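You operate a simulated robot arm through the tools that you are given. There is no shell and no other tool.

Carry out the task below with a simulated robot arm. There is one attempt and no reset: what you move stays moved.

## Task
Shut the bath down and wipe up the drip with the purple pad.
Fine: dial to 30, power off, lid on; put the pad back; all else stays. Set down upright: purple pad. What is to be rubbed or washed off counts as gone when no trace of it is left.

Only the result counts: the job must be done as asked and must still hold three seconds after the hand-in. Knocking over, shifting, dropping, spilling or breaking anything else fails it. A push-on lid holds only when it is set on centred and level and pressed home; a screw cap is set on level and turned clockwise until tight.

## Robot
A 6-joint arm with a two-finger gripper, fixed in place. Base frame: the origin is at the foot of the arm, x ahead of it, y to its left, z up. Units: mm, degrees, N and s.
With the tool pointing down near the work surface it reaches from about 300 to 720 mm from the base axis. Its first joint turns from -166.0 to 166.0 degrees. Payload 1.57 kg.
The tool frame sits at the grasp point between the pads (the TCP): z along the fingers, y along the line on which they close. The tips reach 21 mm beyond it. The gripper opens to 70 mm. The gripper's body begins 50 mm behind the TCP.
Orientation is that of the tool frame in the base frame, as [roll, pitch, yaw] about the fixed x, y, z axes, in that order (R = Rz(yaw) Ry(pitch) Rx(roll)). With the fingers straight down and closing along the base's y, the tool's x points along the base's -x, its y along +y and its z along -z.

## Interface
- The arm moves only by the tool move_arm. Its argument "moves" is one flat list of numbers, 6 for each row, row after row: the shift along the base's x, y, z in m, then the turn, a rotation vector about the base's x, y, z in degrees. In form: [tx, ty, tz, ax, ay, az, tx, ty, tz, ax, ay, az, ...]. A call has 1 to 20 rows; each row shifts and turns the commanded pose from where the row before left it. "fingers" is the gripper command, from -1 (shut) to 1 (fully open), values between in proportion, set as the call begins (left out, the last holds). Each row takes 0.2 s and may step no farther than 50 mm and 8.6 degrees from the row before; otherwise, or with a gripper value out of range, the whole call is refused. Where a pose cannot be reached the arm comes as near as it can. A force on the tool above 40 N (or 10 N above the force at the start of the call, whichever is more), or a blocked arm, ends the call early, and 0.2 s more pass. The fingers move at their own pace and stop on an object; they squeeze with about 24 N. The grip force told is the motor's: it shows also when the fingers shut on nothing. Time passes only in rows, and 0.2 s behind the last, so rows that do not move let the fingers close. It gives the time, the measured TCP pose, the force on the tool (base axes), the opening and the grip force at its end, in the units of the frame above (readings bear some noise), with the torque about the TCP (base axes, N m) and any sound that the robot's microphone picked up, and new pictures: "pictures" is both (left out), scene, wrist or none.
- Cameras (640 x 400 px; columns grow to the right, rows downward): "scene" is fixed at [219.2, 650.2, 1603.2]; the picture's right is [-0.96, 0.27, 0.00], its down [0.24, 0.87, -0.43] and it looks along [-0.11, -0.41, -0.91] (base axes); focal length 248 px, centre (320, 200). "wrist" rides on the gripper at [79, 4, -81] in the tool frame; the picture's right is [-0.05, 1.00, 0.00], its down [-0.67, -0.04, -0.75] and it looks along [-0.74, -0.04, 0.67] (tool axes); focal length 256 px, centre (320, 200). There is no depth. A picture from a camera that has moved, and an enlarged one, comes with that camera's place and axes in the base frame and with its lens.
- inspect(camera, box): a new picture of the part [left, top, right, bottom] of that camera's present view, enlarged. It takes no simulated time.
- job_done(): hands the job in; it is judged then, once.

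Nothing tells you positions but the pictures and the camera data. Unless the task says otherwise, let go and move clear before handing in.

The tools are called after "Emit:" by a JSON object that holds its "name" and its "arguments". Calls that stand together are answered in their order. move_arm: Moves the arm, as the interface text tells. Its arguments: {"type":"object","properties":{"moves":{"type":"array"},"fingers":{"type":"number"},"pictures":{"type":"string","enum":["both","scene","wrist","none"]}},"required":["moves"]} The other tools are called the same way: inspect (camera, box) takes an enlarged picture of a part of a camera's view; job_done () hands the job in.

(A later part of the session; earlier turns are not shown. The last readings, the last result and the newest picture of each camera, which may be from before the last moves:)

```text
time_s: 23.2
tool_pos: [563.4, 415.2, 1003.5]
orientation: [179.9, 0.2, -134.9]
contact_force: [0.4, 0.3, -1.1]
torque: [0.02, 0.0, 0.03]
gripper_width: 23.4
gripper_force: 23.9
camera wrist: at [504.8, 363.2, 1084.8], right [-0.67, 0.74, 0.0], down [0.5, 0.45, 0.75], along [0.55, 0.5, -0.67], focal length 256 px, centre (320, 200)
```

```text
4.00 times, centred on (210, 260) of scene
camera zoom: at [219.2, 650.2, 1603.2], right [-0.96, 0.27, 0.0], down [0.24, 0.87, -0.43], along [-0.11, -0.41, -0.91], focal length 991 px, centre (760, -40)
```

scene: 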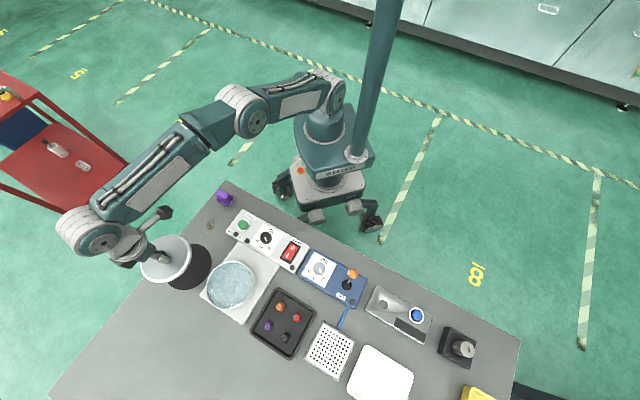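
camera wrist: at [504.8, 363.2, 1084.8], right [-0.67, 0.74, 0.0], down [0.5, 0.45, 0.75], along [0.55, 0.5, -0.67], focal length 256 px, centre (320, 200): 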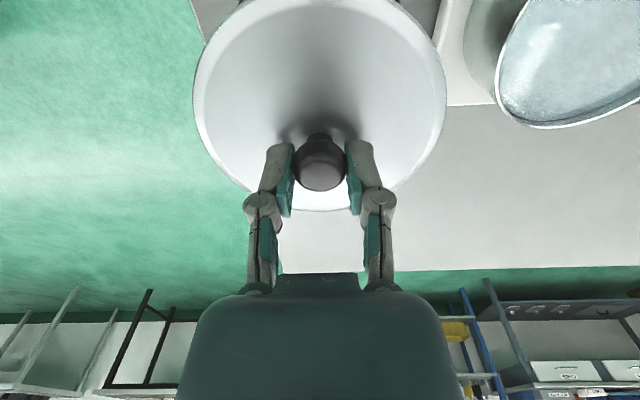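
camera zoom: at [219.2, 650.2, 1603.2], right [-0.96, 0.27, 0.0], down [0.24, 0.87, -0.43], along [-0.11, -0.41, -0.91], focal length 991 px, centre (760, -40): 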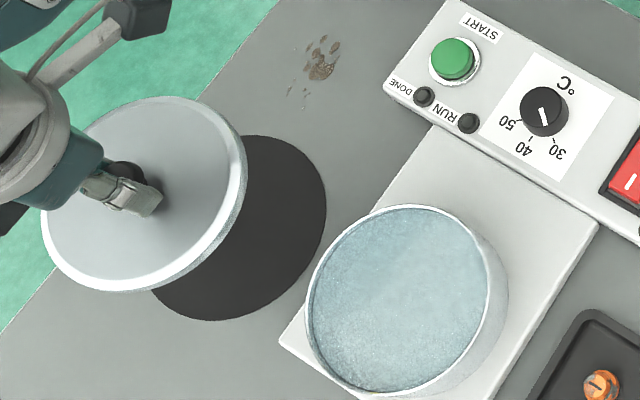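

The lid stood on a black mat and is about 125 mm across, and it hangs level. I'll carry it over the bath and stop about 20 mm above the rim.

Emit:
{"name": "move_arm", "arguments": {"moves": [-0.0338, 0.0244, 0, 0, 0, 0, -0.0338, 0.0244, 0, 0, 0, 0, -0.0338, 0.0244, 0, 0, 0, 0, -0.0338, 0.0244, 0, 0, 0, 0, 0, 0, -0.014, 0, 0, 0, 0, 0, -0.014, 0, 0, 0, 0, 0, 0, 0, 0, 0, 0, 0, 0, 0, 0, 0], "pictures": "both"}}

Emit:
{"name": "inspect", "arguments": {"camera": "scene", "box": [190, 240, 270, 310]}}

Emit:
{"name": "inspect", "arguments": {"camera": "wrist", "box": [160, 0, 480, 200]}}

```text
time_s: 25.0
tool_pos: [428.8, 513.8, 975.6]
orientation: [180.0, 0.2, -134.9]
contact_force: [-0.2, -0.2, -0.6]
torque: [-0.01, 0.0, -0.04]
gripper_width: 23.5
gripper_force: 24.0
camera wrist: at [370.7, 461.3, 1056.9], right [-0.67, 0.74, 0.0], down [0.49, 0.45, 0.75], along [0.55, 0.5, -0.67], focal length 256 px, centre (320, 200)
```

scene: 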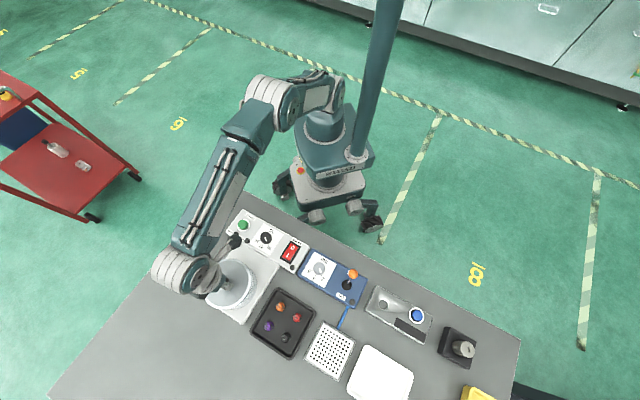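
wrist: 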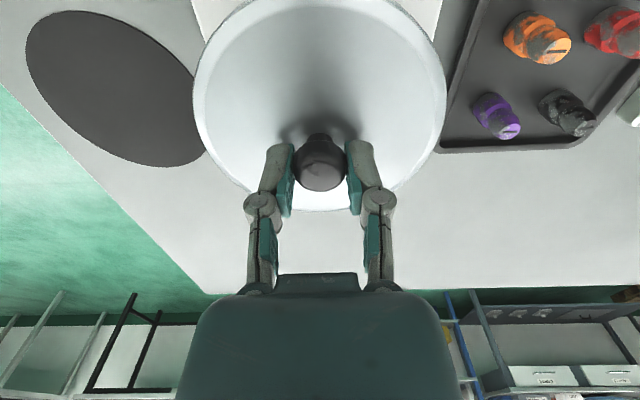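

```text
5.71 times, centred on (230, 275) of scene
camera zoom: at [219.2, 650.2, 1603.2], right [-0.96, 0.27, 0.0], down [0.24, 0.87, -0.43], along [-0.11, -0.41, -0.91], focal length 1415 px, centre (834, -229)
```

zoom: 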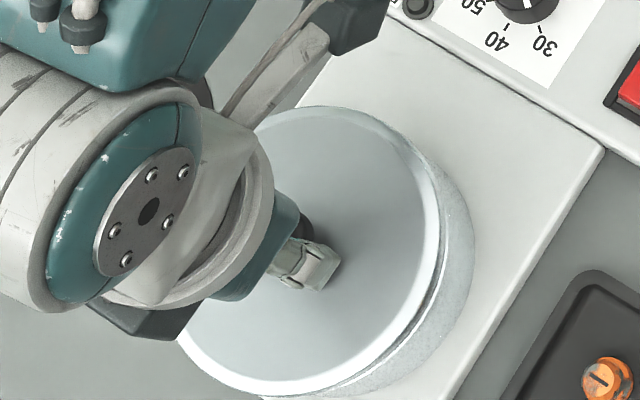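

```text
2.00 times, centred on (320, 100) of wrist
camera zoom: at [370.7, 461.3, 1056.9], right [-0.67, 0.74, 0.0], down [0.49, 0.45, 0.75], along [0.55, 0.5, -0.67], focal length 512 px, centre (320, 400)
```

zoom: 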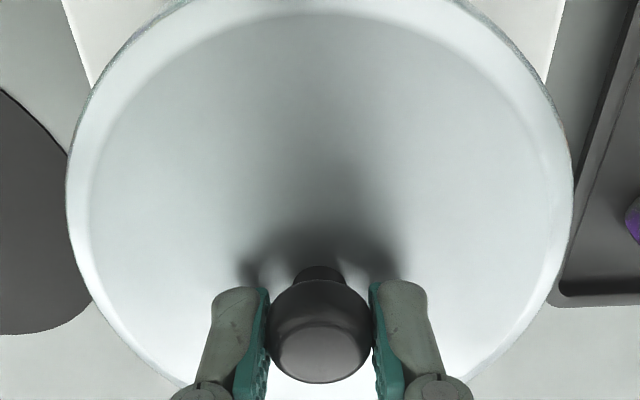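

The lid is about 20 mm above the rim and looks nearly centred. I'll lower it to just above the rim and compare the edges.

Emit:
{"name": "move_arm", "arguments": {"moves": [-0.0005, -0.001, -0.01, 0, 0, 0, 0, 0, -0.005, 0, 0, 0, 0, 0, 0, 0, 0, 0, 0, 0, 0, 0, 0, 0], "pictures": "none"}}

Emit:
{"name": "inspect", "arguments": {"camera": "scene", "box": [205, 250, 265, 310]}}

Emit:
{"name": "inspect", "arguments": {"camera": "wrist", "box": [160, 0, 480, 200]}}

```text
time_s: 26.0
tool_pos: [428.5, 512.5, 960.7]
orientation: [179.9, 0.1, -134.9]
contact_force: [-0.3, -0.5, -0.4]
torque: [0.01, -0.01, 0.0]
gripper_width: 23.5
gripper_force: 23.9
```

```text
6.67 times, centred on (235, 280) of scene
camera zoom: at [219.2, 650.2, 1603.2], right [-0.96, 0.27, 0.0], down [0.24, 0.87, -0.43], along [-0.11, -0.41, -0.91], focal length 1651 px, centre (887, -333)
```

zoom: 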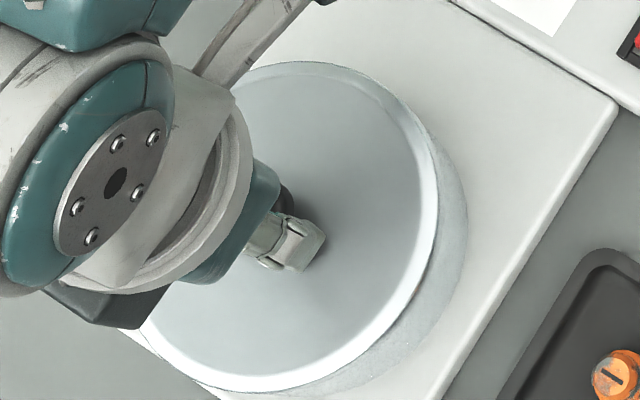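

```text
2.00 times, centred on (320, 100) of wrist
camera zoom: at [369.7, 460.2, 1042.0], right [-0.67, 0.74, 0.0], down [0.5, 0.45, 0.75], along [0.55, 0.5, -0.67], focal length 512 px, centre (320, 400)
```

zoom: 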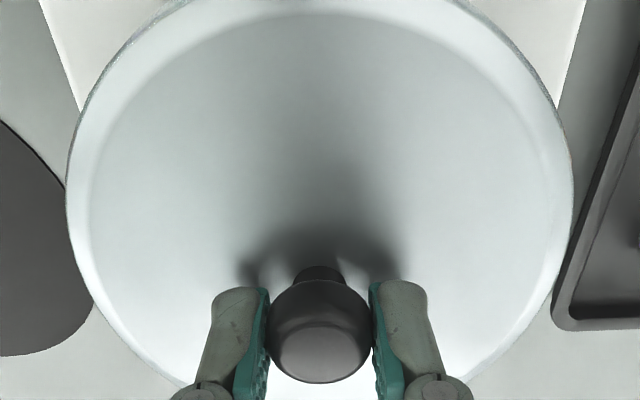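

The edges look symmetric on both sides. I'll lower the lid gently until it touches.

Emit:
{"name": "move_arm", "arguments": {"moves": [0, 0, -0.002, 0, 0, 0, 0, 0, -0.002, 0, 0, 0, 0, 0, -0.002, 0, 0, 0], "pictures": "none"}}

Emit:
{"name": "move_arm", "arguments": {"moves": [0, 0, -0.001, 0, 0, 0, 0, 0, -0.001, 0, 0, 0], "pictures": "none"}}

```text
time_s: 26.8
tool_pos: [428.7, 513.0, 956.3]
orientation: [179.9, 0.3, -134.9]
contact_force: [0.1, 3.3, 8.7]
torque: [0.05, -0.06, 0.02]
gripper_width: 23.5
gripper_force: 24.0
```

```text
time_s: 27.4
tool_pos: [428.7, 512.5, 954.5]
orientation: [180.0, 0.3, -134.9]
contact_force: [1.2, 3.5, 22.3]
torque: [0.0, 0.0, -0.03]
gripper_width: 23.9
gripper_force: 23.7
```

Emit:
{"name": "inspect", "arguments": {"camera": "wrist", "box": [160, 0, 480, 200]}}

Emit:
{"name": "inspect", "arguments": {"camera": "scene", "box": [205, 250, 265, 310]}}

Emit:
{"name": "move_arm", "arguments": {"moves": [0, 0, -0.001, 0, 0, 0, 0, 0, -0.001, 0, 0, 0], "pictures": "none"}}

```text
2.00 times, centred on (320, 100) of wrist
camera zoom: at [369.2, 459.9, 1035.4], right [-0.67, 0.74, 0.0], down [0.49, 0.44, 0.75], along [0.56, 0.5, -0.66], focal length 512 px, centre (320, 400)
```

zoom: 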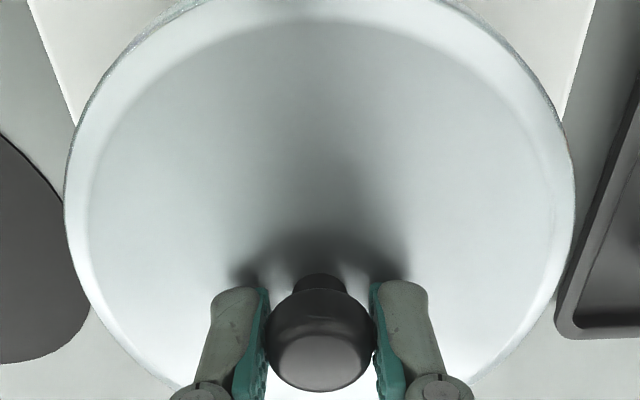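

```text
6.67 times, centred on (235, 280) of scene
camera zoom: at [219.2, 650.2, 1603.2], right [-0.96, 0.27, 0.0], down [0.24, 0.87, -0.43], along [-0.11, -0.41, -0.91], focal length 1651 px, centre (887, -333)
```

zoom: 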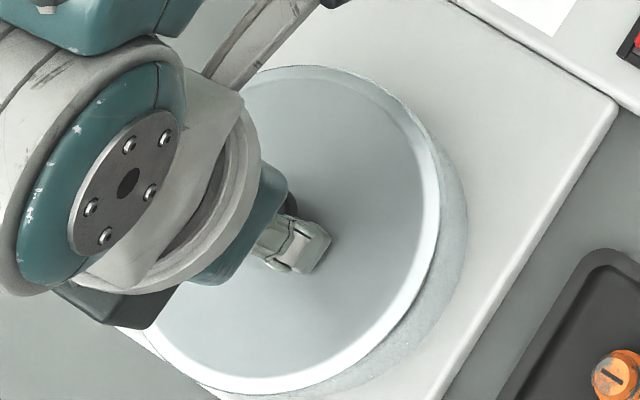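

```text
time_s: 28.0
tool_pos: [429.0, 512.1, 952.4]
orientation: [179.9, 0.2, -134.9]
contact_force: [0.0, 4.0, 25.6]
torque: [-0.06, 0.07, -0.01]
gripper_width: 23.7
gripper_force: 23.9
```

The grip is slipping on the knob as the lid rests on the rim. I'll let go, rise and check the seating before pressing from above.

Emit:
{"name": "move_arm", "arguments": {"moves": [0, 0, 0.002, 0, 0, 0, 0, 0, 0, 0, 0, 0, 0, 0, 0, 0, 0, 0], "fingers": 0.3, "pictures": "none"}}

Emit:
{"name": "move_arm", "arguments": {"moves": [0, 0, 0.03, 0, 0, 0, 0, 0, 0.03, 0, 0, 0, -0.02, -0.02, 0.03, 0, 0, 0, 0, 0, 0, 0, 0, 0], "pictures": "wrist"}}

Emit:
{"name": "inspect", "arguments": {"camera": "wrist", "box": [160, 0, 480, 200]}}

Emit:
{"name": "inspect", "arguments": {"camera": "scene", "box": [205, 250, 265, 310]}}

```text
time_s: 28.8
tool_pos: [428.0, 512.6, 951.3]
orientation: [-179.9, 0.1, -134.9]
contact_force: [0.7, -0.1, 0.5]
torque: [-0.05, 0.0, 0.04]
gripper_width: 45.3
gripper_force: 0.1
heard: snap
```

```text
time_s: 29.8
tool_pos: [408.3, 490.6, 1044.6]
orientation: [-179.9, 0.2, -134.9]
contact_force: [-0.2, 0.4, 0.5]
torque: [0.01, -0.02, 0.03]
gripper_width: 45.5
gripper_force: 0.0
camera wrist: at [349.6, 438.6, 1124.5], right [-0.67, 0.74, 0.0], down [0.5, 0.45, 0.75], along [0.55, 0.5, -0.67], focal length 256 px, centre (320, 200)
```

wrist: 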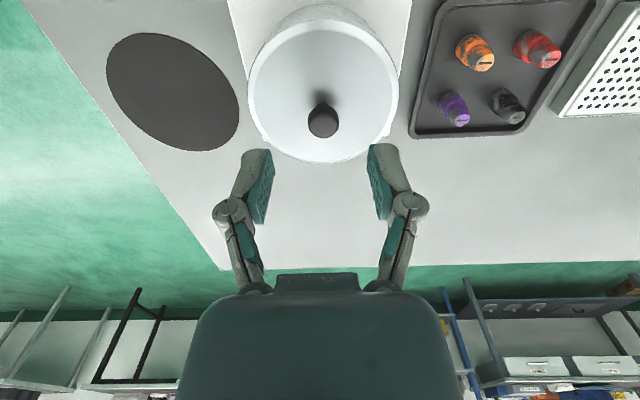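

```text
2.00 times, centred on (320, 100) of wrist
camera zoom: at [349.6, 438.6, 1124.5], right [-0.67, 0.74, 0.0], down [0.5, 0.45, 0.75], along [0.55, 0.5, -0.67], focal length 512 px, centre (320, 400)
```

zoom: 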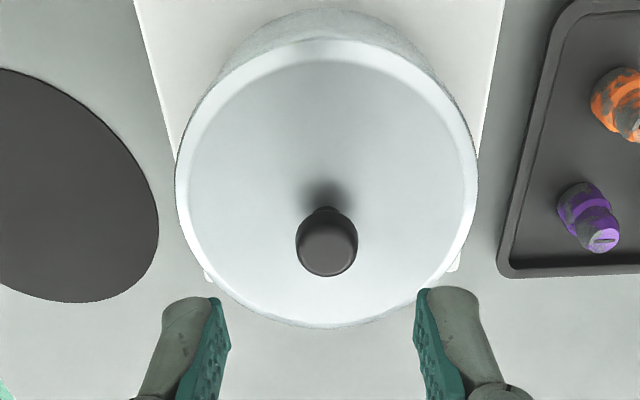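

```text
6.67 times, centred on (235, 280) of scene
camera zoom: at [219.2, 650.2, 1603.2], right [-0.96, 0.27, 0.0], down [0.24, 0.87, -0.43], along [-0.11, -0.41, -0.91], focal length 1651 px, centre (887, -333)
```

zoom: 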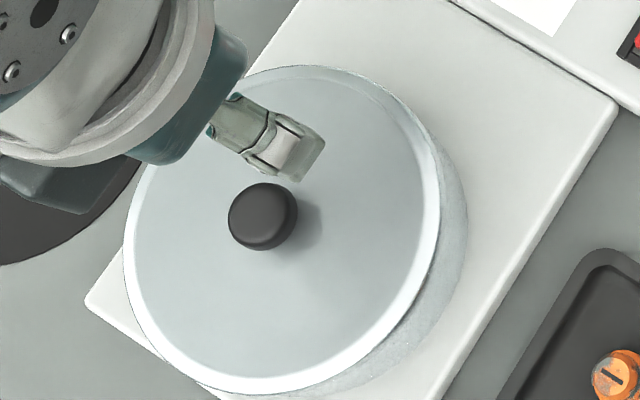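

A "snap" was heard, so the lid has probably clicked on. To be sure, I'll press it home from above with shut fingers on the knob.

Emit:
{"name": "move_arm", "arguments": {"moves": [0.01, 0.011, -0.02, 0, 0, 0, 0.009, 0.0109, -0.03, 0, 0, 0, 0, 0, 0, 0, 0, 0, 0, 0, 0, 0, 0, 0], "fingers": -1, "pictures": "wrist"}}

Emit:
{"name": "move_arm", "arguments": {"moves": [0, 0, -0.01, 0, 0, 0, 0, 0, -0.006, 0, 0, 0, 0, 0, -0.003, 0, 0, 0, 0, 0, -0.003, 0, 0, 0, 0, 0, -0.003, 0, 0, 0, 0, 0, -0.003, 0, 0, 0, 0, 0, -0.002, 0, 0, 0, 0, 0, -0.002, 0, 0, 0], "pictures": "wrist"}}

```text
time_s: 30.8
tool_pos: [426.0, 511.2, 993.2]
orientation: [179.9, 0.1, -134.9]
contact_force: [0.2, -0.4, 0.1]
torque: [-0.01, -0.01, -0.01]
gripper_width: 0.0
gripper_force: 24.2
camera wrist: at [366.7, 459.0, 1073.9], right [-0.67, 0.74, 0.0], down [0.49, 0.45, 0.75], along [0.55, 0.5, -0.67], focal length 256 px, centre (320, 200)
```

wrist: 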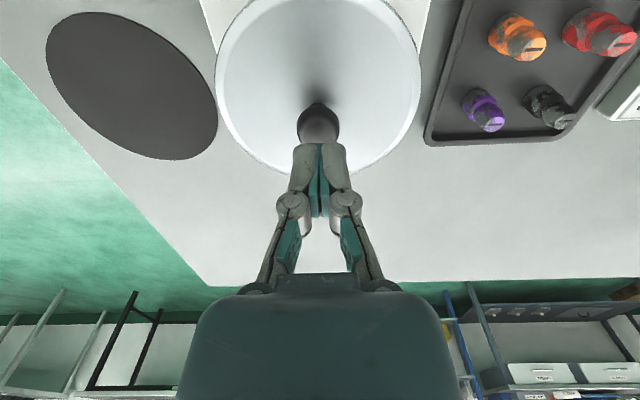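

```text
time_s: 32.0
tool_pos: [427.9, 515.5, 975.4]
orientation: [179.9, 0.9, -135.0]
contact_force: [-2.9, -6.3, 13.6]
torque: [-0.21, 0.11, 0.03]
gripper_width: 6.2
gripper_force: 23.7
stopped in row 6: the force on the tool passed its limit at 44 N (the readings are from after the stop); the commanded pose is now the measured one
camera wrist: at [368.5, 461.0, 1055.6], right [-0.67, 0.74, 0.0], down [0.49, 0.44, 0.75], along [0.56, 0.51, -0.66], focal length 256 px, centre (320, 200)
```

wrist: 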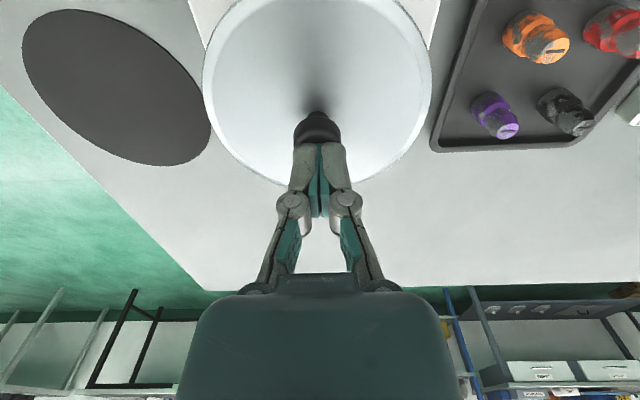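

The knob held 44 N without moving. I'll back off and look at the seam between lid and bath from the robot's side.

Emit:
{"name": "move_arm", "arguments": {"moves": [0, 0, 0.03, 0, 0, 0, -0.025, -0.025, 0.02, 0, 0, 0, -0.03, -0.03, 0, 0, 0, 0, -0.03, -0.03, 0, 0, 0, 0, -0.02, -0.02, -0.03, 0, 0, 0, 0, 0, 0, 0, 0, 0], "pictures": "wrist"}}

Emit:
{"name": "inspect", "arguments": {"camera": "wrist", "box": [220, 60, 420, 185]}}

Emit:
{"name": "inspect", "arguments": {"camera": "scene", "box": [200, 250, 264, 310]}}

```text
time_s: 33.4
tool_pos: [324.9, 409.4, 993.7]
orientation: [179.8, 0.7, -134.8]
contact_force: [0.6, 0.1, 0.3]
torque: [-0.02, 0.0, -0.01]
gripper_width: 0.3
gripper_force: 24.4
camera wrist: at [265.6, 356.3, 1074.4], right [-0.67, 0.74, 0.0], down [0.49, 0.44, 0.75], along [0.56, 0.51, -0.66], focal length 256 px, centre (320, 200)
```

wrist: 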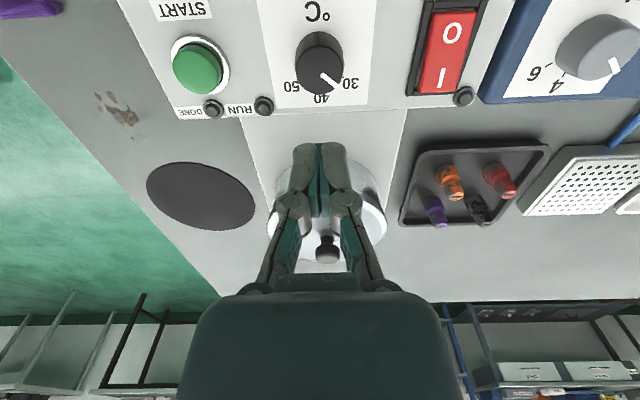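

```text
3.20 times, centred on (320, 122) of wrist
camera zoom: at [265.6, 356.3, 1074.4], right [-0.67, 0.74, 0.0], down [0.49, 0.44, 0.75], along [0.56, 0.51, -0.66], focal length 819 px, centre (320, 448)
```

zoom: 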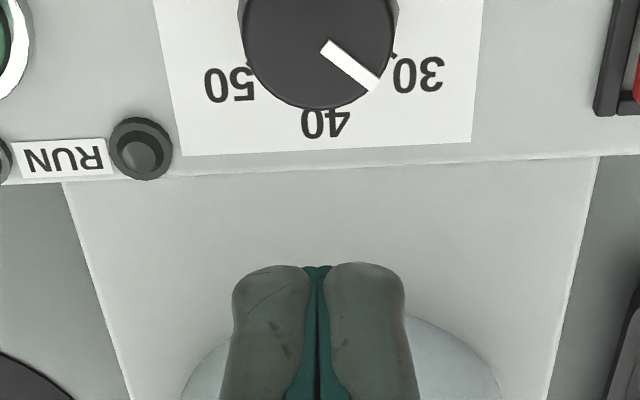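

```text
6.67 times, centred on (232, 280) of scene
camera zoom: at [219.2, 650.2, 1603.2], right [-0.96, 0.27, 0.0], down [0.24, 0.87, -0.43], along [-0.11, -0.41, -0.91], focal length 1651 px, centre (907, -333)
```

zoom: 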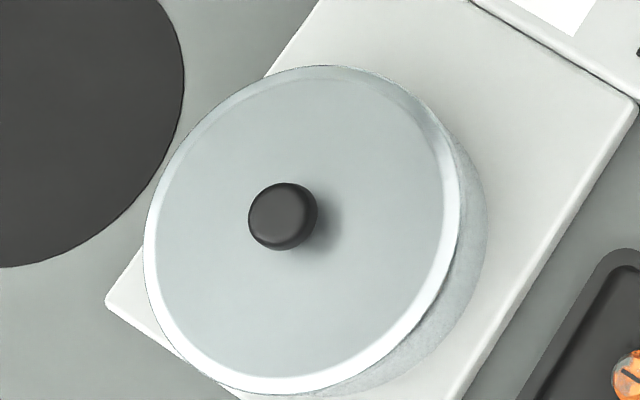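

The lid looks centred and level on the bath. From here I'll recheck the dial reading at high zoom.

Emit:
{"name": "inspect", "arguments": {"camera": "wrist", "box": [280, 28, 360, 78]}}

Emit:
{"name": "inspect", "arguments": {"camera": "scene", "box": [246, 222, 286, 247]}}

Emit:
{"name": "inspect", "arguments": {"camera": "wrist", "box": [40, 60, 200, 160]}}

```text
8.00 times, centred on (320, 53) of wrist
camera zoom: at [265.6, 356.3, 1074.4], right [-0.67, 0.74, 0.0], down [0.49, 0.44, 0.75], along [0.56, 0.51, -0.66], focal length 2048 px, centre (320, 1376)
```

zoom: 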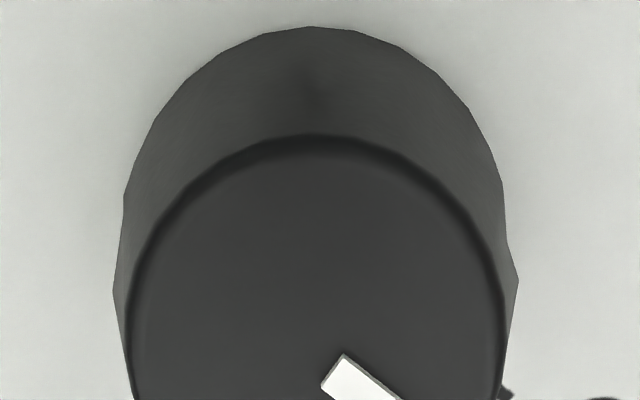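

```text
16.00 times, centred on (266, 234) of scene
camera zoom: at [219.2, 650.2, 1603.2], right [-0.96, 0.27, 0.0], down [0.24, 0.87, -0.43], along [-0.11, -0.41, -0.91], focal length 3962 px, centre (1184, -352)
```

zoom: 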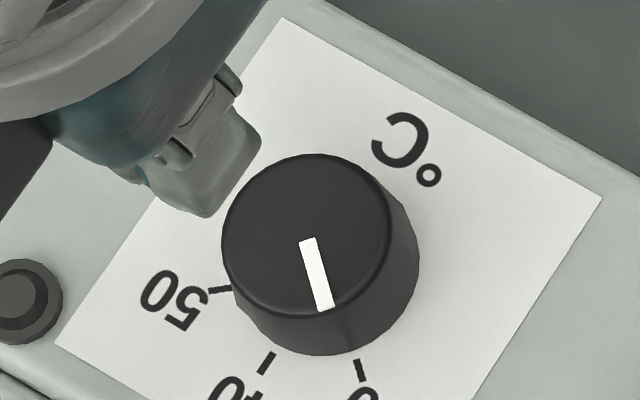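

```text
4.00 times, centred on (120, 110) of wrist
camera zoom: at [265.6, 356.3, 1074.4], right [-0.67, 0.74, 0.0], down [0.49, 0.44, 0.75], along [0.56, 0.51, -0.66], focal length 1024 px, centre (1120, 560)
```

zoom: 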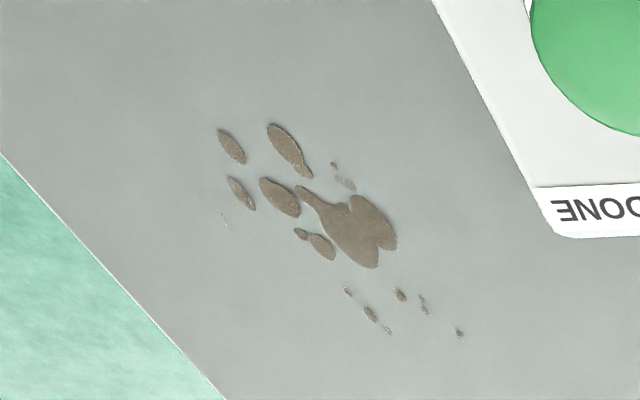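

The pointer runs parallel to the 30 tick, so the dial is right. Next is the pad: I'll fly over it with the fingers open and look.

Emit:
{"name": "move_arm", "arguments": {"moves": [0.018, -0.0385, 0.005, 0, 0, 0, 0.018, -0.0385, 0.005, 0, 0, 0, 0.018, -0.0385, 0, 0, 0, 0, 0.018, -0.0385, 0, 0, 0, 0, 0.018, -0.0385, 0, 0, 0, 0, 0, 0, -0.03, 0, 0, 0, 0, 0, 0, 0, 0, 0], "fingers": 1, "pictures": "both"}}

Emit:
{"name": "inspect", "arguments": {"camera": "wrist", "box": [240, 40, 400, 140]}}

Emit:
{"name": "inspect", "arguments": {"camera": "scene", "box": [200, 180, 248, 210]}}

```text
time_s: 35.0
tool_pos: [413.7, 217.2, 973.7]
orientation: [179.9, 0.7, -134.9]
contact_force: [0.3, -0.9, -0.5]
torque: [-0.01, 0.01, -0.03]
gripper_width: 70.0
gripper_force: 0.1
camera wrist: at [354.0, 164.4, 1054.0], right [-0.67, 0.74, 0.0], down [0.49, 0.44, 0.75], along [0.56, 0.51, -0.66], focal length 256 px, centre (320, 200)
```

scene: 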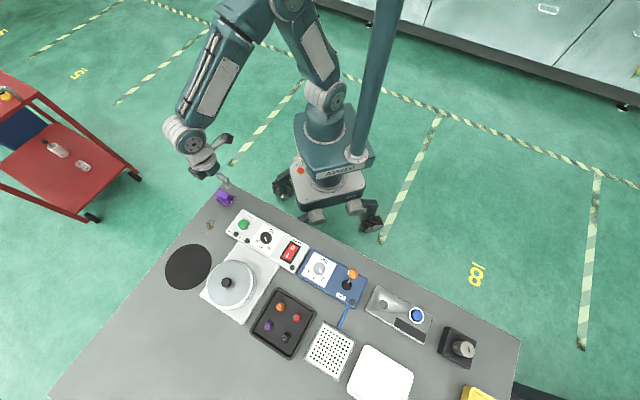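
wrist: 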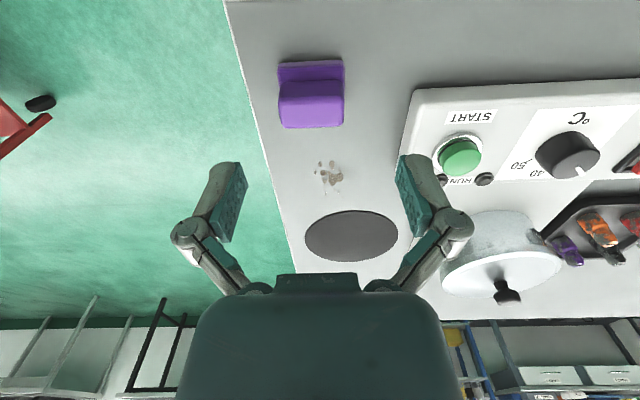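

```text
4.00 times, centred on (320, 90) of wrist
camera zoom: at [354.0, 164.4, 1054.0], right [-0.67, 0.74, 0.0], down [0.49, 0.44, 0.75], along [0.56, 0.51, -0.66], focal length 1024 px, centre (320, 640)
```

zoom: 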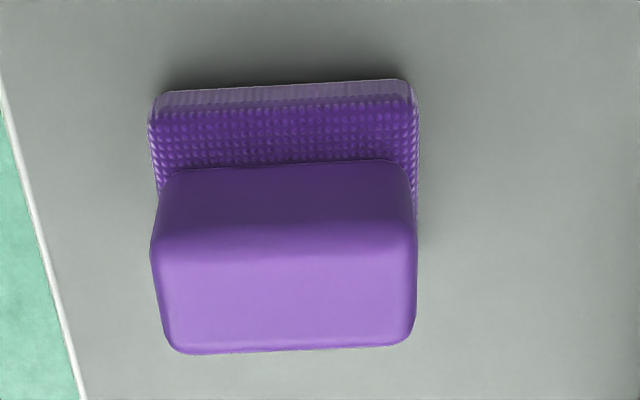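

```text
13.33 times, centred on (224, 195) of scene
camera zoom: at [219.2, 650.2, 1603.2], right [-0.96, 0.27, 0.0], down [0.24, 0.87, -0.43], along [-0.11, -0.41, -0.91], focal length 3302 px, centre (1600, 267)
```

zoom: 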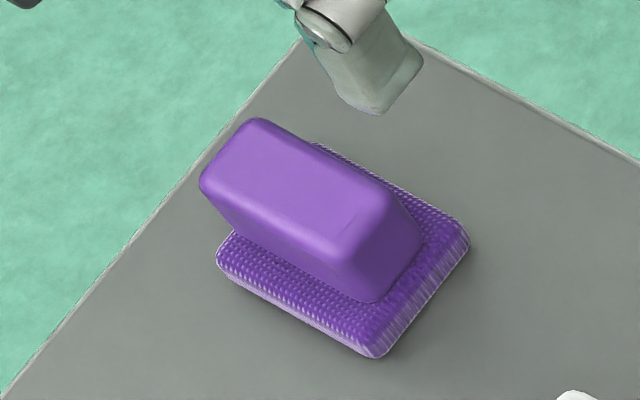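

The pad's handle top is at about (427, 224.5, 892). It is narrow along the 45° direction, so I need to turn the gripper by 90°. I'll level the tool, turn it and line up above the pad.

Emit:
{"name": "move_arm", "arguments": {"moves": [0.0133, 0.0074, 0, -0.5, 0.5, 0, 0, 0, 0, 0, 0, -8.2, 0, 0, 0, 0, 0, -8.2, 0, 0, 0, 0, 0, -8.2, 0, 0, 0, 0, 0, -8.2, 0, 0, 0, 0, 0, -8.2, 0, 0, 0, 0, 0, -8.2, 0, 0, 0, 0, 0, -8.2, 0, 0, 0, 0, 0, -8.2, 0, 0, 0, 0, 0, -8.2, 0, 0, 0, 0, 0, -8.2, 0, 0, 0, 0, 0, -8.0, 0, 0, -0.03, 0, 0, 0, 0, 0, 0, 0, 0, 0], "pictures": "both"}}

Emit:
{"name": "inspect", "arguments": {"camera": "wrist", "box": [200, 60, 440, 210]}}

```text
time_s: 38.0
tool_pos: [427.2, 223.7, 943.7]
orientation: [180.0, 0.1, 135.1]
contact_force: [-0.6, 0.3, 0.2]
torque: [0.0, 0.01, -0.01]
gripper_width: 70.2
gripper_force: 0.1
camera wrist: at [373.9, 284.6, 1024.4], right [0.74, 0.67, 0.0], down [0.44, -0.5, 0.75], along [0.5, -0.55, -0.67], focal length 256 px, centre (320, 200)
```

scene: 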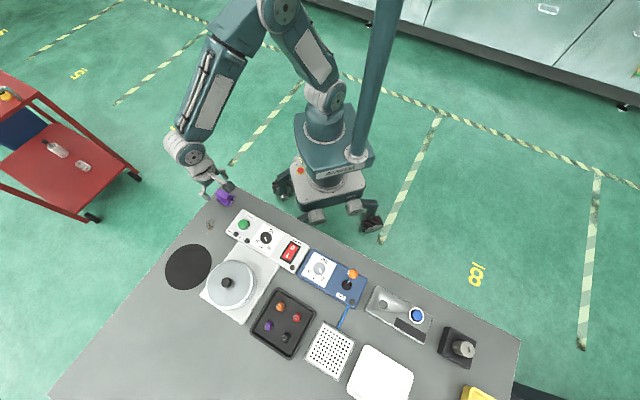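
wrist: 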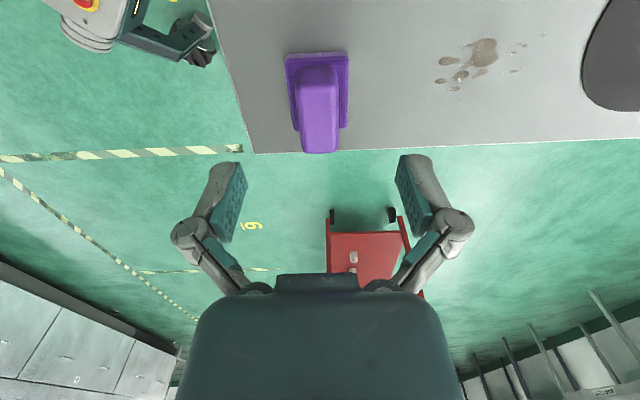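

```text
2.67 times, centred on (320, 135) of wrist
camera zoom: at [373.9, 284.6, 1024.4], right [0.74, 0.67, 0.0], down [0.44, -0.5, 0.75], along [0.5, -0.55, -0.67], focal length 683 px, centre (320, 373)
```

zoom: 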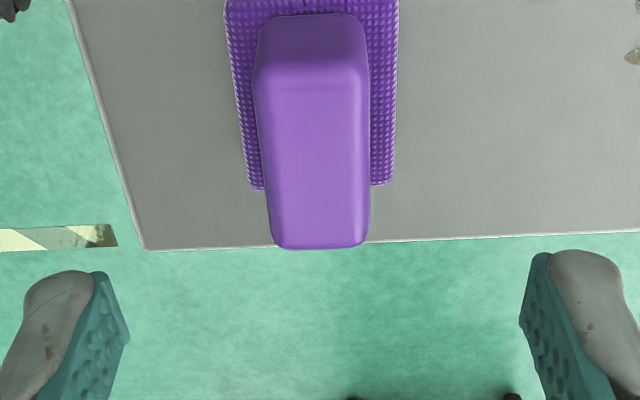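

The handle is centred between the fingers. I'll go down and grip it.

Emit:
{"name": "move_arm", "arguments": {"moves": [-0.001, 0.0015, -0.03, 0, 0, 0, 0, 0, -0.02, 0, 0, 0, 0, 0, -0.006, 0, 0, 0, 0, 0, 0, 0, 0, 0], "pictures": "none"}}

Emit:
{"name": "move_arm", "arguments": {"moves": [0, 0, 0, 0, 0, 0, 0, 0, 0, 0, 0, 0, 0, 0, 0, 0, 0, 0], "fingers": -1, "pictures": "wrist"}}

Emit:
{"name": "inspect", "arguments": {"camera": "scene", "box": [190, 170, 270, 220]}}

```text
time_s: 39.0
tool_pos: [425.5, 226.7, 888.3]
orientation: [179.9, 0.1, 135.1]
contact_force: [0.5, 0.1, 0.7]
torque: [-0.01, 0.03, 0.0]
gripper_width: 70.0
gripper_force: 0.1
```

```text
time_s: 39.8
tool_pos: [426.1, 226.0, 889.2]
orientation: [180.0, 0.1, 135.1]
contact_force: [-0.4, -0.7, 10.3]
torque: [-0.03, -0.01, -0.03]
gripper_width: 22.8
gripper_force: 23.7
camera wrist: at [373.0, 285.8, 969.4], right [0.74, 0.67, 0.0], down [0.44, -0.5, 0.75], along [0.5, -0.55, -0.67], focal length 256 px, centre (320, 200)
```

wrist: 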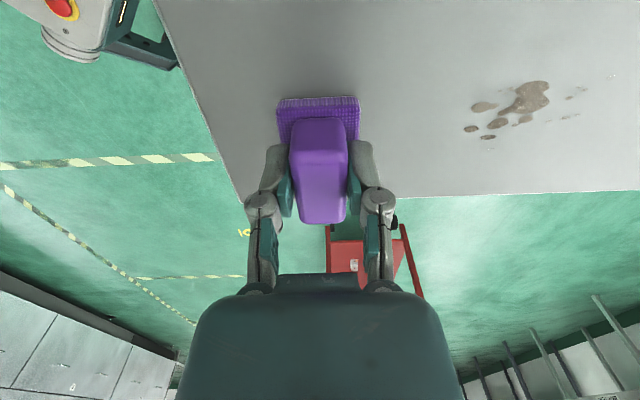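

```text
8.00 times, centred on (230, 195) of scene
camera zoom: at [219.2, 650.2, 1603.2], right [-0.96, 0.27, 0.0], down [0.24, 0.87, -0.43], along [-0.11, -0.41, -0.91], focal length 1981 px, centre (1040, 240)
```

zoom: 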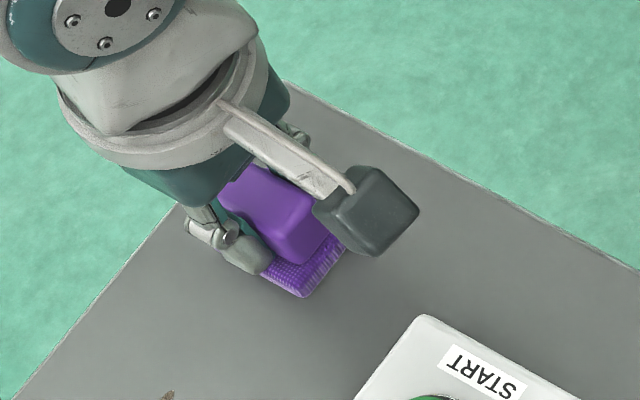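

The pad is gripped at 22.8 mm. I'll lift it, carry it to the near end of the drip and set it down lightly.

Emit:
{"name": "move_arm", "arguments": {"moves": [0, 0, 0.01, 0, 0, 0, 0, 0, 0.015, 0, 0, 0, 0.0095, 0.0159, 0, 0, 0, 0, 0.0095, 0.0159, 0, 0, 0, 0, 0.0095, 0.0159, 0, 0, 0, 0, 0, 0, -0.015, 0, 0, 0, 0, 0, -0.006, 0, 0, 0, 0, 0, 0, 0, 0, 0], "pictures": "wrist"}}

```text
time_s: 41.6
tool_pos: [455.2, 273.1, 892.6]
orientation: [179.9, 0.1, 135.1]
contact_force: [0.3, -0.3, -0.7]
torque: [0.01, -0.04, 0.03]
gripper_width: 23.0
gripper_force: 23.9
camera wrist: at [401.7, 333.2, 972.5], right [0.74, 0.67, 0.0], down [0.45, -0.49, 0.75], along [0.5, -0.55, -0.67], focal length 256 px, centre (320, 200)
```

wrist: 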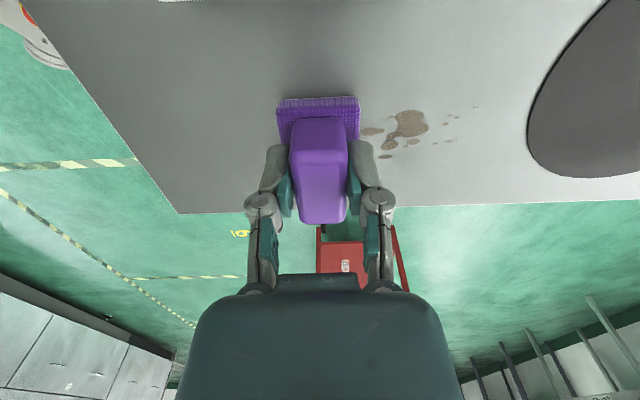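

Emit:
{"name": "move_arm", "arguments": {"moves": [0, 0, -0.0025, 0, 0, 0, 0, 0, -0.0015, 0, 0, 0, 0, 0, -0.001, 0, 0, 0], "pictures": "none"}}

```text
time_s: 42.4
tool_pos: [454.4, 273.3, 888.1]
orientation: [179.7, 0.2, 135.1]
contact_force: [0.8, -2.1, 13.0]
torque: [-0.09, -0.01, -0.02]
gripper_width: 23.1
gripper_force: 24.0
```

Contact is about 13 N. I'll make the first wipe along the drip.

Emit:
{"name": "move_arm", "arguments": {"moves": [0.0072, 0.0072, 0, 0, 0, 0, 0.0072, 0.0072, 0, 0, 0, 0, 0.0072, 0.0072, 0, 0, 0, 0, 0.0072, 0.0072, 0, 0, 0, 0, 0.0072, 0.0072, 0, 0, 0, 0, 0.0072, 0.0072, 0, 0, 0, 0, 0.0072, 0.0072, 0, 0, 0, 0, 0.0072, 0.0072, 0, 0, 0, 0], "pictures": "both"}}

Emit:
{"name": "inspect", "arguments": {"camera": "scene", "box": [170, 190, 250, 240]}}

```text
time_s: 44.2
tool_pos: [513.1, 330.3, 886.1]
orientation: [180.0, 0.1, 135.0]
contact_force: [-3.7, -2.6, 12.3]
torque: [-0.05, 0.07, -0.04]
gripper_width: 23.0
gripper_force: 24.0
camera wrist: at [459.4, 390.5, 967.7], right [0.74, 0.67, 0.0], down [0.45, -0.49, 0.75], along [0.5, -0.55, -0.67], focal length 256 px, centre (320, 200)
```

scene: 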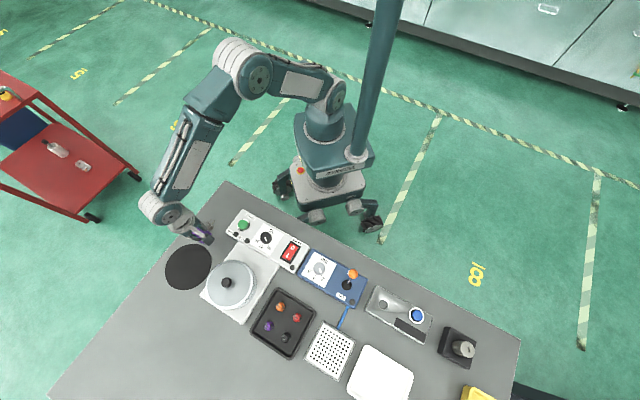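
wrist: 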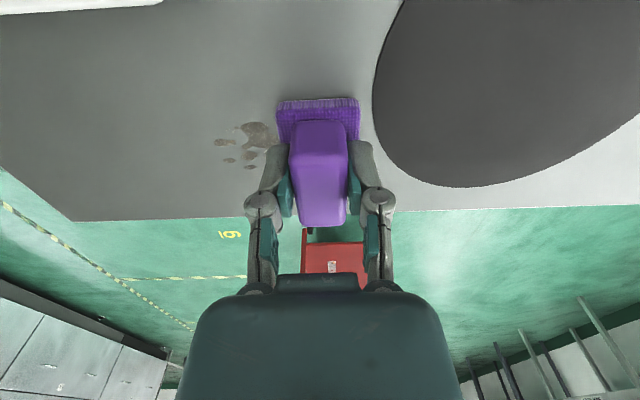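

```text
8.00 times, centred on (210, 215) of scene
camera zoom: at [219.2, 650.2, 1603.2], right [-0.96, 0.27, 0.0], down [0.24, 0.87, -0.43], along [-0.11, -0.41, -0.91], focal length 1981 px, centre (1200, 80)
```

zoom: 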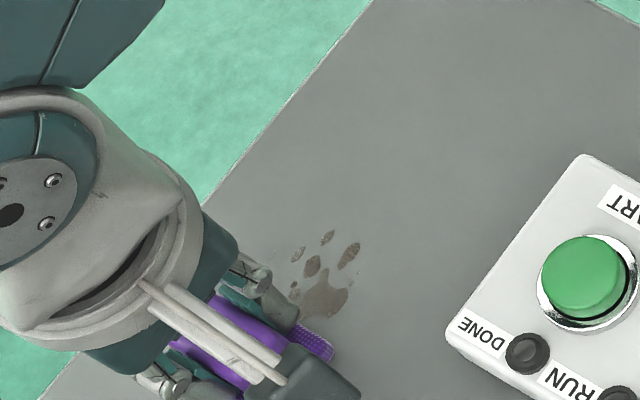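

One pass fades the stain a little, so more strokes are needed. I'll press a bit harder and wipe back and forth.

Emit:
{"name": "move_arm", "arguments": {"moves": [-0.0072, -0.0072, -0.0007, 0, 0, 0, -0.0072, -0.0072, 0, 0, 0, 0, -0.0072, -0.0072, 0, 0, 0, 0, -0.0072, -0.0072, 0, 0, 0, 0, -0.0072, -0.0072, 0, 0, 0, 0, -0.0072, -0.0072, 0, 0, 0, 0, -0.0072, -0.0072, 0, 0, 0, 0, -0.0072, -0.0072, 0, 0, 0, 0, 0.0062, -0.0062, 0, 0, 0, 0, 0.0082, 0.0082, 0, 0, 0, 0, 0.0082, 0.0082, 0, 0, 0, 0, 0.0082, 0.0082, 0, 0, 0, 0, 0.0082, 0.0082, 0, 0, 0, 0, 0.0082, 0.0082, 0, 0, 0, 0, 0.0082, 0.0082, 0, 0, 0, 0, 0.0082, 0.0082, 0, 0, 0, 0], "pictures": "wrist"}}

Emit:
{"name": "inspect", "arguments": {"camera": "scene", "box": [170, 190, 250, 240]}}

```text
time_s: 47.6
tool_pos: [518.3, 324.3, 885.8]
orientation: [180.0, 0.0, 135.2]
contact_force: [1.2, -0.4, -0.5]
torque: [0.04, 0.0, 0.02]
gripper_width: 23.0
gripper_force: 23.9
camera wrist: at [464.6, 384.4, 966.9], right [0.74, 0.67, 0.0], down [0.45, -0.49, 0.75], along [0.5, -0.55, -0.67], focal length 256 px, centre (320, 200)
```

wrist: 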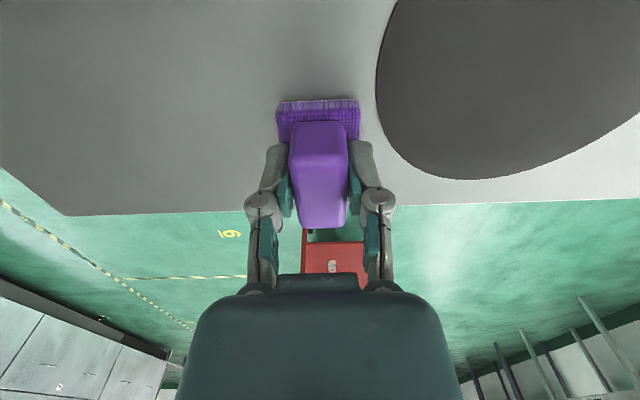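

```text
8.00 times, centred on (210, 215) of scene
camera zoom: at [219.2, 650.2, 1603.2], right [-0.96, 0.27, 0.0], down [0.24, 0.87, -0.43], along [-0.11, -0.41, -0.91], focal length 1981 px, centre (1200, 80)
```

zoom: 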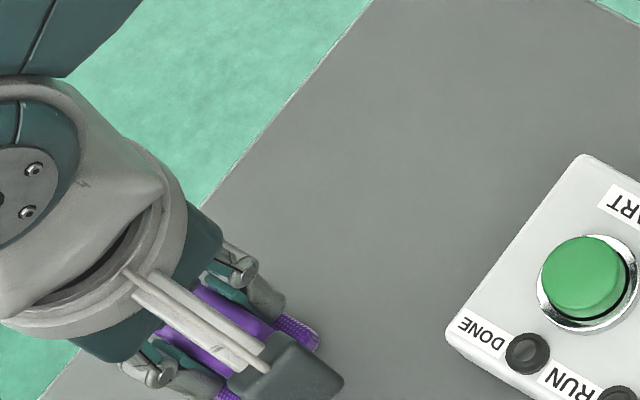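

The visible part of the stain is gone. I'll lift the pad and move aside to look for traces underneath.

Emit:
{"name": "move_arm", "arguments": {"moves": [0, 0, 0.02, 0, 0, 0, 0, 0, 0.03, 0, 0, 0, -0.03, -0.03, 0.02, 0, 0, 0, -0.03, -0.03, 0, 0, 0, 0, -0.03, -0.03, 0, 0, 0, 0, 0, 0, 0, 0, 0, 0], "pictures": "wrist"}}

Emit:
{"name": "inspect", "arguments": {"camera": "scene", "box": [186, 208, 234, 238]}}

Emit:
{"name": "inspect", "arguments": {"camera": "wrist", "box": [340, 40, 580, 190]}}

```text
time_s: 49.0
tool_pos: [428.6, 235.8, 955.8]
orientation: [179.9, 0.1, 135.0]
contact_force: [-0.4, 0.3, -1.0]
torque: [0.03, -0.01, -0.02]
gripper_width: 23.1
gripper_force: 24.1
camera wrist: at [374.8, 296.7, 1037.7], right [0.74, 0.67, 0.0], down [0.45, -0.49, 0.75], along [0.5, -0.55, -0.67], focal length 256 px, centre (320, 200)
```

wrist: 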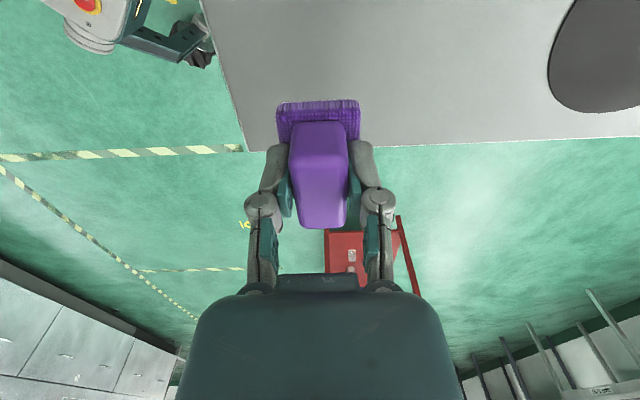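

```text
13.33 times, centred on (210, 223) of scene
camera zoom: at [219.2, 650.2, 1603.2], right [-0.96, 0.27, 0.0], down [0.24, 0.87, -0.43], along [-0.11, -0.41, -0.91], focal length 3302 px, centre (1787, -107)
```

zoom: 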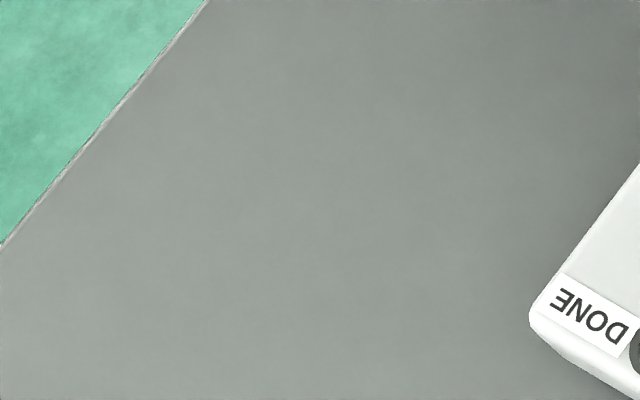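

```text
2.67 times, centred on (460, 115) of wrist
camera zoom: at [374.8, 296.7, 1037.7], right [0.74, 0.67, 0.0], down [0.45, -0.49, 0.75], along [0.5, -0.55, -0.67], focal length 683 px, centre (-53, 427)
```

zoom: 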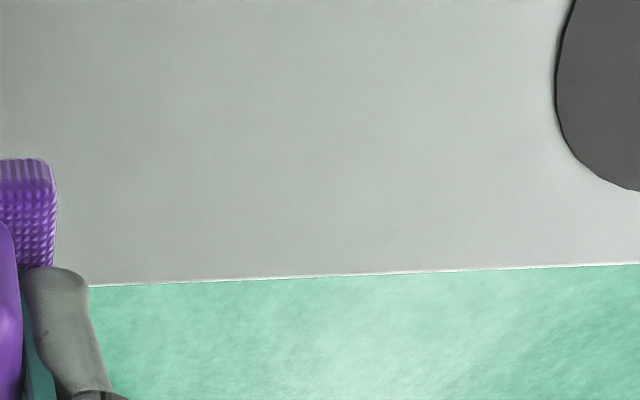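

No trace shows in these views. I'll check the strip near the mat too before putting the pad back.

Emit:
{"name": "inspect", "arguments": {"camera": "scene", "box": [170, 215, 234, 255]}}

Emit:
{"name": "inspect", "arguments": {"camera": "wrist", "box": [400, 0, 560, 100]}}

Emit:
{"name": "inspect", "arguments": {"camera": "wrist", "box": [240, 80, 400, 180]}}

```text
10.00 times, centred on (202, 235) of scene
camera zoom: at [219.2, 650.2, 1603.2], right [-0.96, 0.27, 0.0], down [0.24, 0.87, -0.43], along [-0.11, -0.41, -0.91], focal length 2477 px, centre (1500, -150)
```

zoom: 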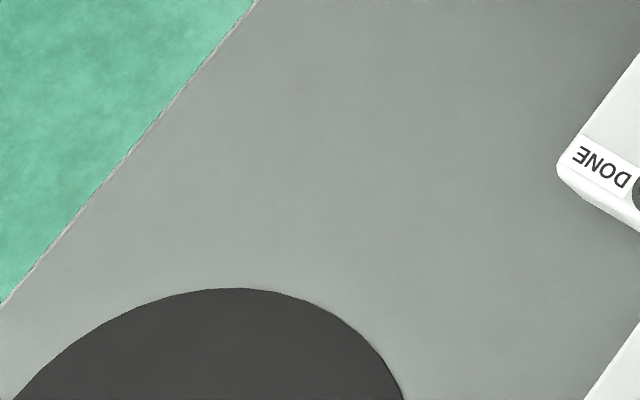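

```text
4.00 times, centred on (480, 50) of wrist
camera zoom: at [374.8, 296.7, 1037.7], right [0.74, 0.67, 0.0], down [0.45, -0.49, 0.75], along [0.5, -0.55, -0.67], focal length 1024 px, centre (-320, 800)
```

zoom: 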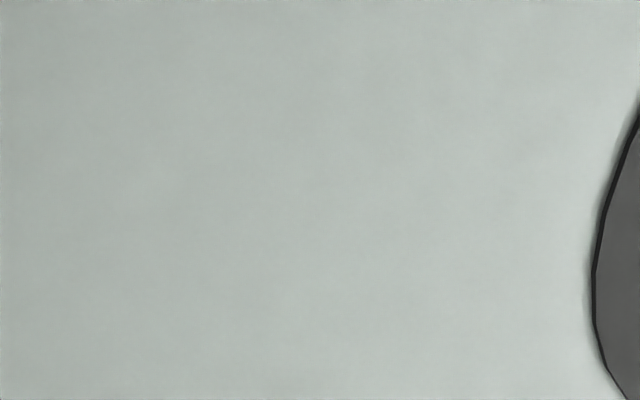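

```text
4.00 times, centred on (320, 130) of wrist
camera zoom: at [374.8, 296.7, 1037.7], right [0.74, 0.67, 0.0], down [0.45, -0.49, 0.75], along [0.5, -0.55, -0.67], focal length 1024 px, centre (320, 480)
```

zoom: 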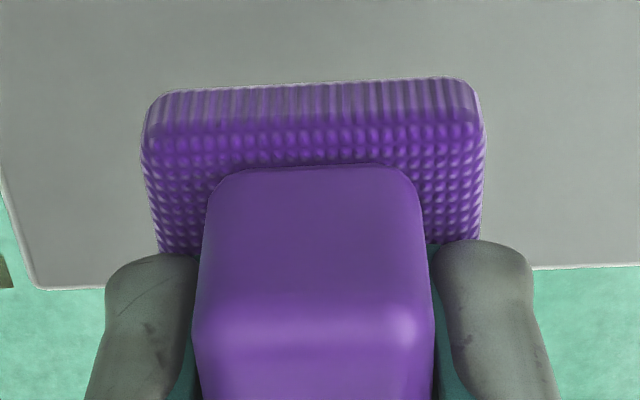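

The bench is clean. I'll return the pad to its original spot, going down gently.

Emit:
{"name": "move_arm", "arguments": {"moves": [-0.0022, -0.0092, 0, 0, 0, 0, 0, 0, -0.03, 0, 0, 0, 0, 0, -0.025, 0, 0, 0, 0, 0, -0.007, 0, 0, 0, 0, 0, 0, 0, 0, 0], "pictures": "none"}}

Emit:
{"name": "move_arm", "arguments": {"moves": [0, 0, -0.002, 0, 0, 0, 0, 0, -0.002, 0, 0, 0, 0, 0, -0.001, 0, 0, 0], "pictures": "wrist"}}

```text
time_s: 50.2
tool_pos: [424.9, 224.6, 894.3]
orientation: [179.8, 0.1, 135.1]
contact_force: [0.3, -0.6, 0.1]
torque: [-0.01, -0.01, 0.02]
gripper_width: 23.0
gripper_force: 23.7
```

```text
time_s: 51.0
tool_pos: [425.9, 225.3, 890.8]
orientation: [179.9, 0.0, 135.1]
contact_force: [0.0, -1.2, -0.3]
torque: [0.02, -0.01, 0.03]
gripper_width: 22.9
gripper_force: 24.3
camera wrist: at [372.1, 285.0, 970.9], right [0.74, 0.67, 0.0], down [0.45, -0.49, 0.75], along [0.5, -0.55, -0.67], focal length 256 px, centre (320, 200)
```

wrist: 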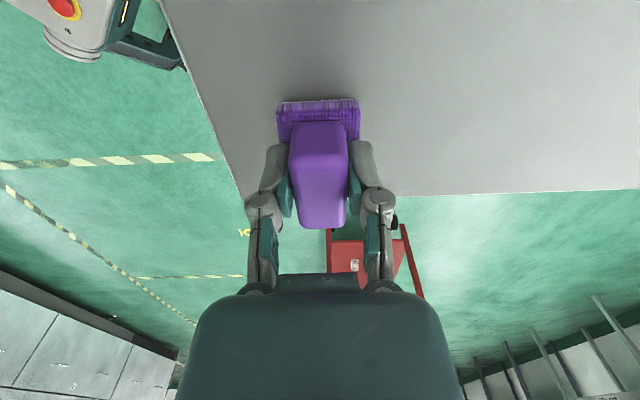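

Emit:
{"name": "move_arm", "arguments": {"moves": [0, 0, -0.0015, 0, 0, 0, 0, 0, -0.0015, 0, 0, 0], "pictures": "none"}}

Emit:
{"name": "move_arm", "arguments": {"moves": [0, 0, -0.001, 0, 0, 0, 0, 0, -0.0005, 0, 0, 0], "pictures": "none"}}

```text
time_s: 51.6
tool_pos: [425.2, 224.8, 885.7]
orientation: [-180.0, 0.1, 135.0]
contact_force: [-0.3, 0.1, -0.2]
torque: [0.01, 0.01, -0.01]
gripper_width: 23.0
gripper_force: 23.7
```

```text
time_s: 52.2
tool_pos: [425.2, 225.2, 885.9]
orientation: [179.8, 0.1, 135.1]
contact_force: [-2.3, -2.0, 14.8]
torque: [-0.08, 0.08, 0.0]
gripper_width: 23.0
gripper_force: 24.4
```

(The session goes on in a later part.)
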